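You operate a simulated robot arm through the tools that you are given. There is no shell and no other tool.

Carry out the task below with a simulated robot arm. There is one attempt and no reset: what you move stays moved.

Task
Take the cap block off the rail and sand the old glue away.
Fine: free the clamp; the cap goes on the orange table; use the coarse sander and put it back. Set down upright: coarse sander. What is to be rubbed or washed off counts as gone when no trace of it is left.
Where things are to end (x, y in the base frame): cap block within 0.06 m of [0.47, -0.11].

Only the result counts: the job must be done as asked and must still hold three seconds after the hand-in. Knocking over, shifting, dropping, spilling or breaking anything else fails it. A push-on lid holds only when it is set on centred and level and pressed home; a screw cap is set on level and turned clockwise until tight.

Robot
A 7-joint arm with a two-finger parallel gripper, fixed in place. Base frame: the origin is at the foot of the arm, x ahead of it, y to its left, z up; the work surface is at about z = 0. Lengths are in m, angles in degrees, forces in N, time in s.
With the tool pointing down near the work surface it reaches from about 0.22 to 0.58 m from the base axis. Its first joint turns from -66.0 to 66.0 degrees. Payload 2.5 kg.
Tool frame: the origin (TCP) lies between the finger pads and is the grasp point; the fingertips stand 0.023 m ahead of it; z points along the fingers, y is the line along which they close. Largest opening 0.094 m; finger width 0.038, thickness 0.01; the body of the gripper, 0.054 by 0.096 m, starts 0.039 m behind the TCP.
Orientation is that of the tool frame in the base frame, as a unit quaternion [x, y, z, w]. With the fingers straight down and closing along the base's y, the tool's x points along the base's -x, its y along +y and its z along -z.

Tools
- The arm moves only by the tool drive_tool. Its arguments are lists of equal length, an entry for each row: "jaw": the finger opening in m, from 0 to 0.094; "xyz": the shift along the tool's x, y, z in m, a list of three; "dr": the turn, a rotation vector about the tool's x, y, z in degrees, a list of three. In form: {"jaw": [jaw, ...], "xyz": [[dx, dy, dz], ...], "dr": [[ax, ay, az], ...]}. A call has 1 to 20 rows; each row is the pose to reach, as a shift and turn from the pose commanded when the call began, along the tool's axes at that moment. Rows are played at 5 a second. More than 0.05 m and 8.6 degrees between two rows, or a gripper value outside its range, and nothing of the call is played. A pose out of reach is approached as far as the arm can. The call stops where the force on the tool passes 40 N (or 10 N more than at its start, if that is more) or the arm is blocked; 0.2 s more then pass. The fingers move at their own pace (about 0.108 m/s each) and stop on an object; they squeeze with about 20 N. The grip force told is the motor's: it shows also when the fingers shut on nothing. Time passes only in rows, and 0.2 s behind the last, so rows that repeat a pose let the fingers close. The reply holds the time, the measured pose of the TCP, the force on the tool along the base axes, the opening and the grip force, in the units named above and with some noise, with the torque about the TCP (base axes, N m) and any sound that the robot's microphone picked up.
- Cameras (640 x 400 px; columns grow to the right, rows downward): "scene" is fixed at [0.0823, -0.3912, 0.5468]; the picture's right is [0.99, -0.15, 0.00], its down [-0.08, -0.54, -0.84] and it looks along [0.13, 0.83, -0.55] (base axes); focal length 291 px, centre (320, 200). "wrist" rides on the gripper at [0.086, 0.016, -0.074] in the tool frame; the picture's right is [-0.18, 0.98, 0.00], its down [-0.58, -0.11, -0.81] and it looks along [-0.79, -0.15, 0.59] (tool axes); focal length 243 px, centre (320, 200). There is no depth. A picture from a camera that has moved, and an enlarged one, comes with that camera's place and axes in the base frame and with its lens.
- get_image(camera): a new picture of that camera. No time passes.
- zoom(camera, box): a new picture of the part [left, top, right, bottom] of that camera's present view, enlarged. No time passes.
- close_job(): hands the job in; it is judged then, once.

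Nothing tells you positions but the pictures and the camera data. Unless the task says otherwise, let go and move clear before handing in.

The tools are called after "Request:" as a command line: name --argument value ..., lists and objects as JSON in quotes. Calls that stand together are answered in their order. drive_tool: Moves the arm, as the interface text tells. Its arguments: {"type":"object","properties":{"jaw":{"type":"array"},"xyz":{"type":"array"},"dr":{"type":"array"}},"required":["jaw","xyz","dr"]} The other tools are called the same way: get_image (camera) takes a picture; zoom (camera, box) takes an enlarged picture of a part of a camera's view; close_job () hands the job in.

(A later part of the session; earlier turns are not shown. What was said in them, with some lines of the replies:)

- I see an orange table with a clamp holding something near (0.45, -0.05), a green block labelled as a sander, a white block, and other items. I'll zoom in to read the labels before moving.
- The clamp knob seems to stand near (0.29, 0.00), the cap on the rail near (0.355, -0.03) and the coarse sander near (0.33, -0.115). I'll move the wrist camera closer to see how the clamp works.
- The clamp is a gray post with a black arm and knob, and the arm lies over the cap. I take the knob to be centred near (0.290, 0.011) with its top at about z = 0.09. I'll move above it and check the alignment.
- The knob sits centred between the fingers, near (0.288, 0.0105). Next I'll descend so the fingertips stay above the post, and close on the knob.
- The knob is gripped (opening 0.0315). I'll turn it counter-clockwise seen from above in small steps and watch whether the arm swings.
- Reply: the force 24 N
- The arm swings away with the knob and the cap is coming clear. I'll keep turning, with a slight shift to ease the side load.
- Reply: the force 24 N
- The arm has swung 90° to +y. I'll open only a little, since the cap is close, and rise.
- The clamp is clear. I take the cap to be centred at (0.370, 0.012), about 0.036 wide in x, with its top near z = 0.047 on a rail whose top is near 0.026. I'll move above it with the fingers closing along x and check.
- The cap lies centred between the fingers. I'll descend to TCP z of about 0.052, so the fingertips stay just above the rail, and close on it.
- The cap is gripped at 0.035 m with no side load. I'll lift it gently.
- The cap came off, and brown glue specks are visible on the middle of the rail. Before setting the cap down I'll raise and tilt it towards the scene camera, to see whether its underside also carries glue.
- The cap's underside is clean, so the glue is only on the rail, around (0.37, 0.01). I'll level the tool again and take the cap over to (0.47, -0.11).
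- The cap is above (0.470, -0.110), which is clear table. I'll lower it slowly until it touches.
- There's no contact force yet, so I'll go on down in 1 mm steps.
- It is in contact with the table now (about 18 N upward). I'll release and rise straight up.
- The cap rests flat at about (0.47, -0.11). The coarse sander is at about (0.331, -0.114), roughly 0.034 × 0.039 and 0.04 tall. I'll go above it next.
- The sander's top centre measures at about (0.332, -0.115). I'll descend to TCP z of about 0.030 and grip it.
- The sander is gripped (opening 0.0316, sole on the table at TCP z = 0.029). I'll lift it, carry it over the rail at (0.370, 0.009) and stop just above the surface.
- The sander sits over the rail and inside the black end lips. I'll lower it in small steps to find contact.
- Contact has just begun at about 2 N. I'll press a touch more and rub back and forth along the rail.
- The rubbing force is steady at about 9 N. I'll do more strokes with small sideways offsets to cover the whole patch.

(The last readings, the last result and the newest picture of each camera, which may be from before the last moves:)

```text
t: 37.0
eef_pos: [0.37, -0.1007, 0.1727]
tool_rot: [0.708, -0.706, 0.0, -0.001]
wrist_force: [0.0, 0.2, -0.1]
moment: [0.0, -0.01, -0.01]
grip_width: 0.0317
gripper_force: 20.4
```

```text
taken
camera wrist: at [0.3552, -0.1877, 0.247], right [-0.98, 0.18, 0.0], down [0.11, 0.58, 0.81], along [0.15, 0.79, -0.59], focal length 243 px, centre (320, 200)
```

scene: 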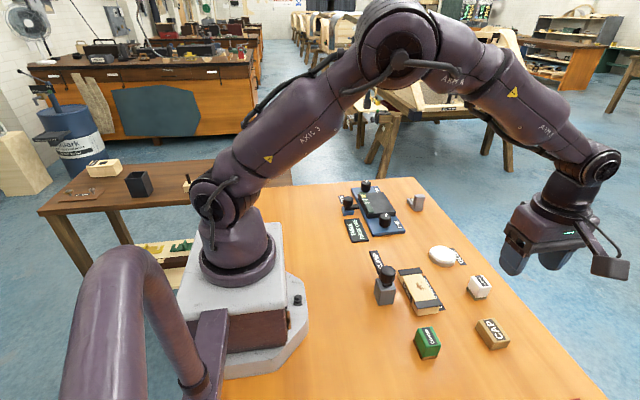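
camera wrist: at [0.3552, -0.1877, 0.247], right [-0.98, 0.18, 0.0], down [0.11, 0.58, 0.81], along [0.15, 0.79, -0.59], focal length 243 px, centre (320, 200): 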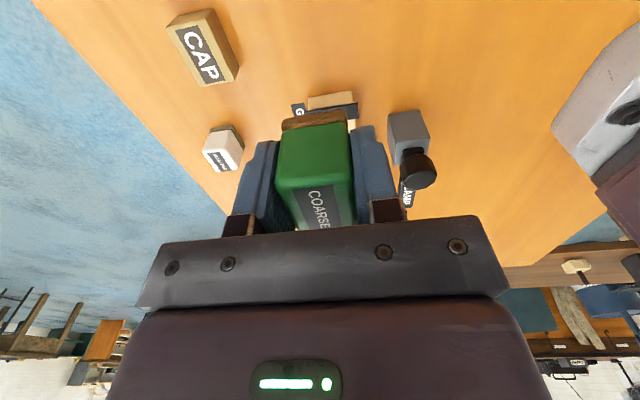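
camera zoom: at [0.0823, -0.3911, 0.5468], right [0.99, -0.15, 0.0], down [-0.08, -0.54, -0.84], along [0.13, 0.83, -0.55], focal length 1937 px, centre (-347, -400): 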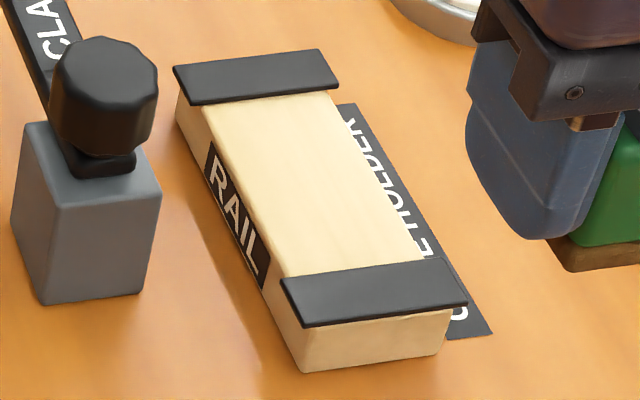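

The rail looks clean. I'll zoom in closer to check for faint traces, particularly towards the lips.

Request:
zoom --camera "scene" --box '[404, 270, 434, 290]'

Request:
zoom --camera "scene" --box '[408, 285, 438, 305]'

```text
16.00 times, centred on (419, 280) of scene
camera zoom: at [0.0823, -0.3911, 0.5468], right [0.99, -0.15, 0.0], down [-0.08, -0.54, -0.84], along [0.13, 0.83, -0.55], focal length 4650 px, centre (-1264, -1080)
```

zoom: 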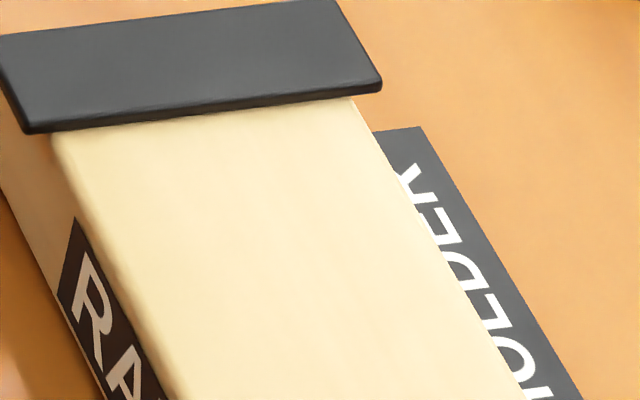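

```text
16.00 times, centred on (423, 295) of scene
camera zoom: at [0.0823, -0.3911, 0.5468], right [0.99, -0.15, 0.0], down [-0.08, -0.54, -0.84], along [0.13, 0.83, -0.55], focal length 4650 px, centre (-1328, -1320)
```

zoom: 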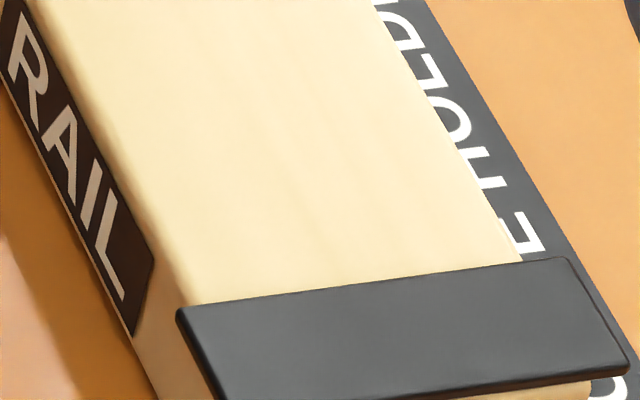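

No glue is left on the rail. I'll take the sander back to its original spot at (0.332, -0.116).

Request:
drive_tool --jaw '[0, 0, 0, 0, 0, 0]' --xyz '[[0.015, 0.038, 0], [0.015, 0.038, 0.04], [0.015, 0.038, 0.08], [0.015, 0.038, 0.115], [0.015, 0.038, 0.135], [0.015, 0.038, 0.141]]' --dr '[[0, 0, 0], [0, 0, 0], [0, 0, 0], [0, 0, 0], [0, 0, 0], [0, 0, 0]]'

Request:
zoom --camera "scene" --box '[380, 290, 500, 380]'

```text
t: 38.4
eef_pos: [0.3324, -0.1149, 0.0319]
tool_rot: [0.708, -0.707, 0.0, -0.001]
wrist_force: [-0.2, 0.2, -0.6]
moment: [-0.03, 0.01, 0.02]
grip_width: 0.0317
gripper_force: 19.8
```

```text
4.44 times, centred on (440, 335) of scene
camera zoom: at [0.0823, -0.3912, 0.5468], right [0.99, -0.15, 0.0], down [-0.08, -0.54, -0.84], along [0.13, 0.83, -0.55], focal length 1292 px, centre (-213, -400)
```

zoom: 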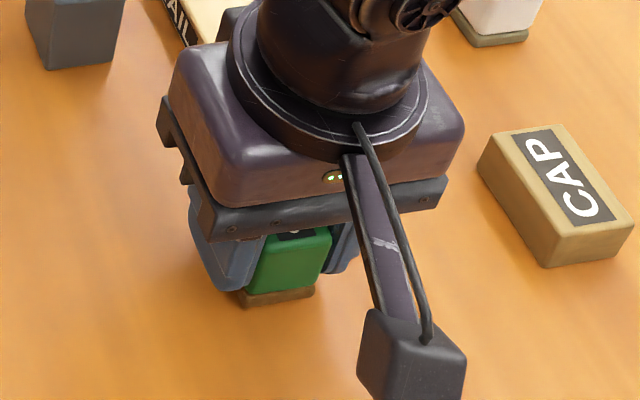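

The sander is just above its spot. I'll lower it in 1 mm steps to contact.

Request:
drive_tool --jaw '[0, 0, 0, 0]' --xyz '[[0.001, 0, 0.001], [0.001, 0, 0.002], [0.001, 0, 0.003], [0.001, 0, 0.004]]' --dr '[[0, 0, 0], [0, 0, 0], [0, 0, 0], [0, 0, 0]]'

```text
t: 39.4
eef_pos: [0.3323, -0.1168, 0.0276]
tool_rot: [0.707, -0.707, 0.001, -0.001]
wrist_force: [-4.9, -0.2, 17.0]
moment: [0.0, 0.1, 0.0]
grip_width: 0.0316
gripper_force: 20.2
```

The sole is on the table (about 17 N). I'll ease off, release and rise clear.

Request:
drive_tool --jaw '[0.03, 0.06, 0.06, 0.06, 0.06, 0.06, 0.06, 0.06]' --xyz '[[0, 0, -0.001], [0, 0, -0.001], [0, 0, -0.001], [0, 0, -0.03], [0, 0, -0.07], [0, 0, -0.11], [0, 0, -0.15], [0, 0, -0.19]]' --dr '[[0, 0, 0], [0, 0, 0], [0, 0, 0], [0, 0, 0], [0, 0, 0], [0, 0, 0], [0, 0, 0], [0, 0, 0]]'

Request:
get_image --camera "scene"

Request:
zoom --camera "scene" --box '[360, 250, 520, 370]'

Request:
get_image --camera "wrist"

```text
t: 41.2
eef_pos: [0.3311, -0.1166, 0.2188]
tool_rot: [0.708, -0.707, -0.001, 0.0]
wrist_force: [-0.7, -0.3, 0.5]
moment: [-0.02, 0.01, -0.03]
grip_width: 0.06
gripper_force: 0.0
```

```text
taken
```

scene: 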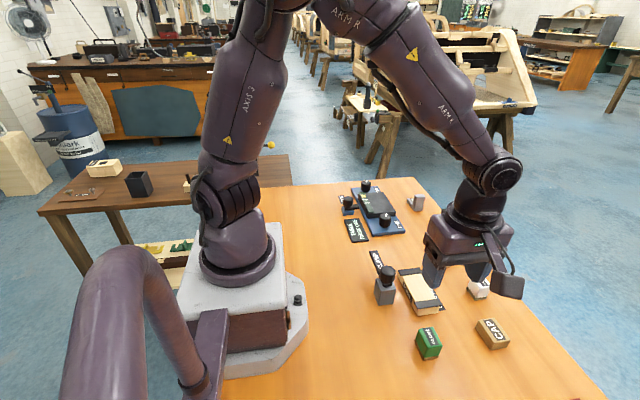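

```text
3.33 times, centred on (440, 310) of scene
camera zoom: at [0.0823, -0.3912, 0.5468], right [0.99, -0.15, 0.0], down [-0.08, -0.54, -0.84], along [0.13, 0.83, -0.55], focal length 969 px, centre (-80, -167)
```

zoom: 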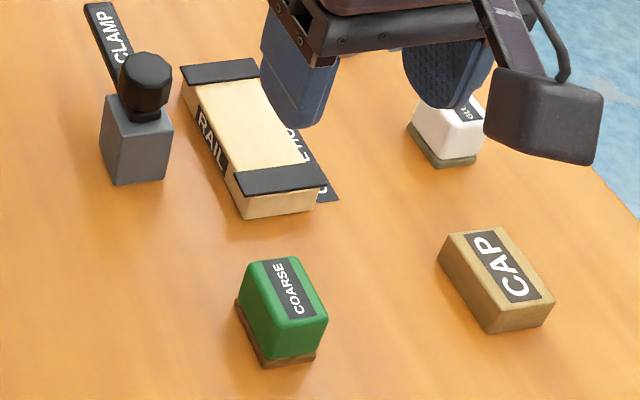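

```text
taken
camera wrist: at [0.3163, -0.2039, 0.2931], right [-0.98, 0.18, 0.0], down [0.11, 0.58, 0.81], along [0.15, 0.79, -0.59], focal length 243 px, centre (320, 200)
```

wrist: 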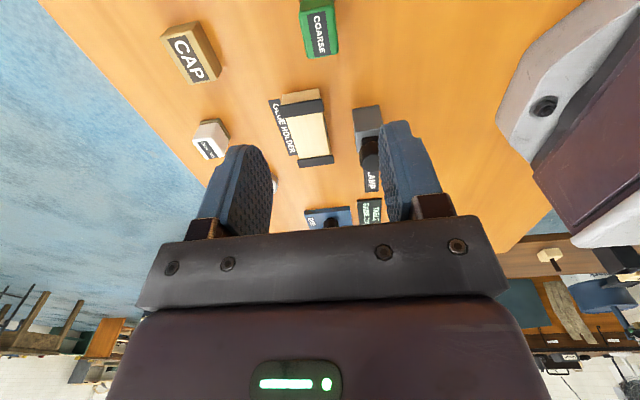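

The clamp is swung free, the rail shows no glue, the cap lies at about (0.47, -0.11), and the coarse sander stands upright back where it started. The gripper is empty and clear, so I'm handing in.

Request:
close_job

```text
The job is handed in.
```

The cap block is off the rail, the old glue is sanded away, and the job has been handed in. I haven't seen a verdict, so what follows is from my last pictures.

- **Clamp:** I turned the knob a quarter turn counter-clockwise. The arm is now clear of the rail and I left it there.
- **Cap block:** It lies flat on the orange table at about (0.47, -0.11). Its underside showed no glue when I tilted it to check.
- **Rail:** I rubbed the whole glue patch with the coarse sander. Close-up pictures between the black end lips show no trace left.
- **Coarse sander:** It stands upright, back within a few millimetres of where it started, at about (0.33, -0.12).

The gripper is empty and clear, and I saw no sign of anything else being moved.
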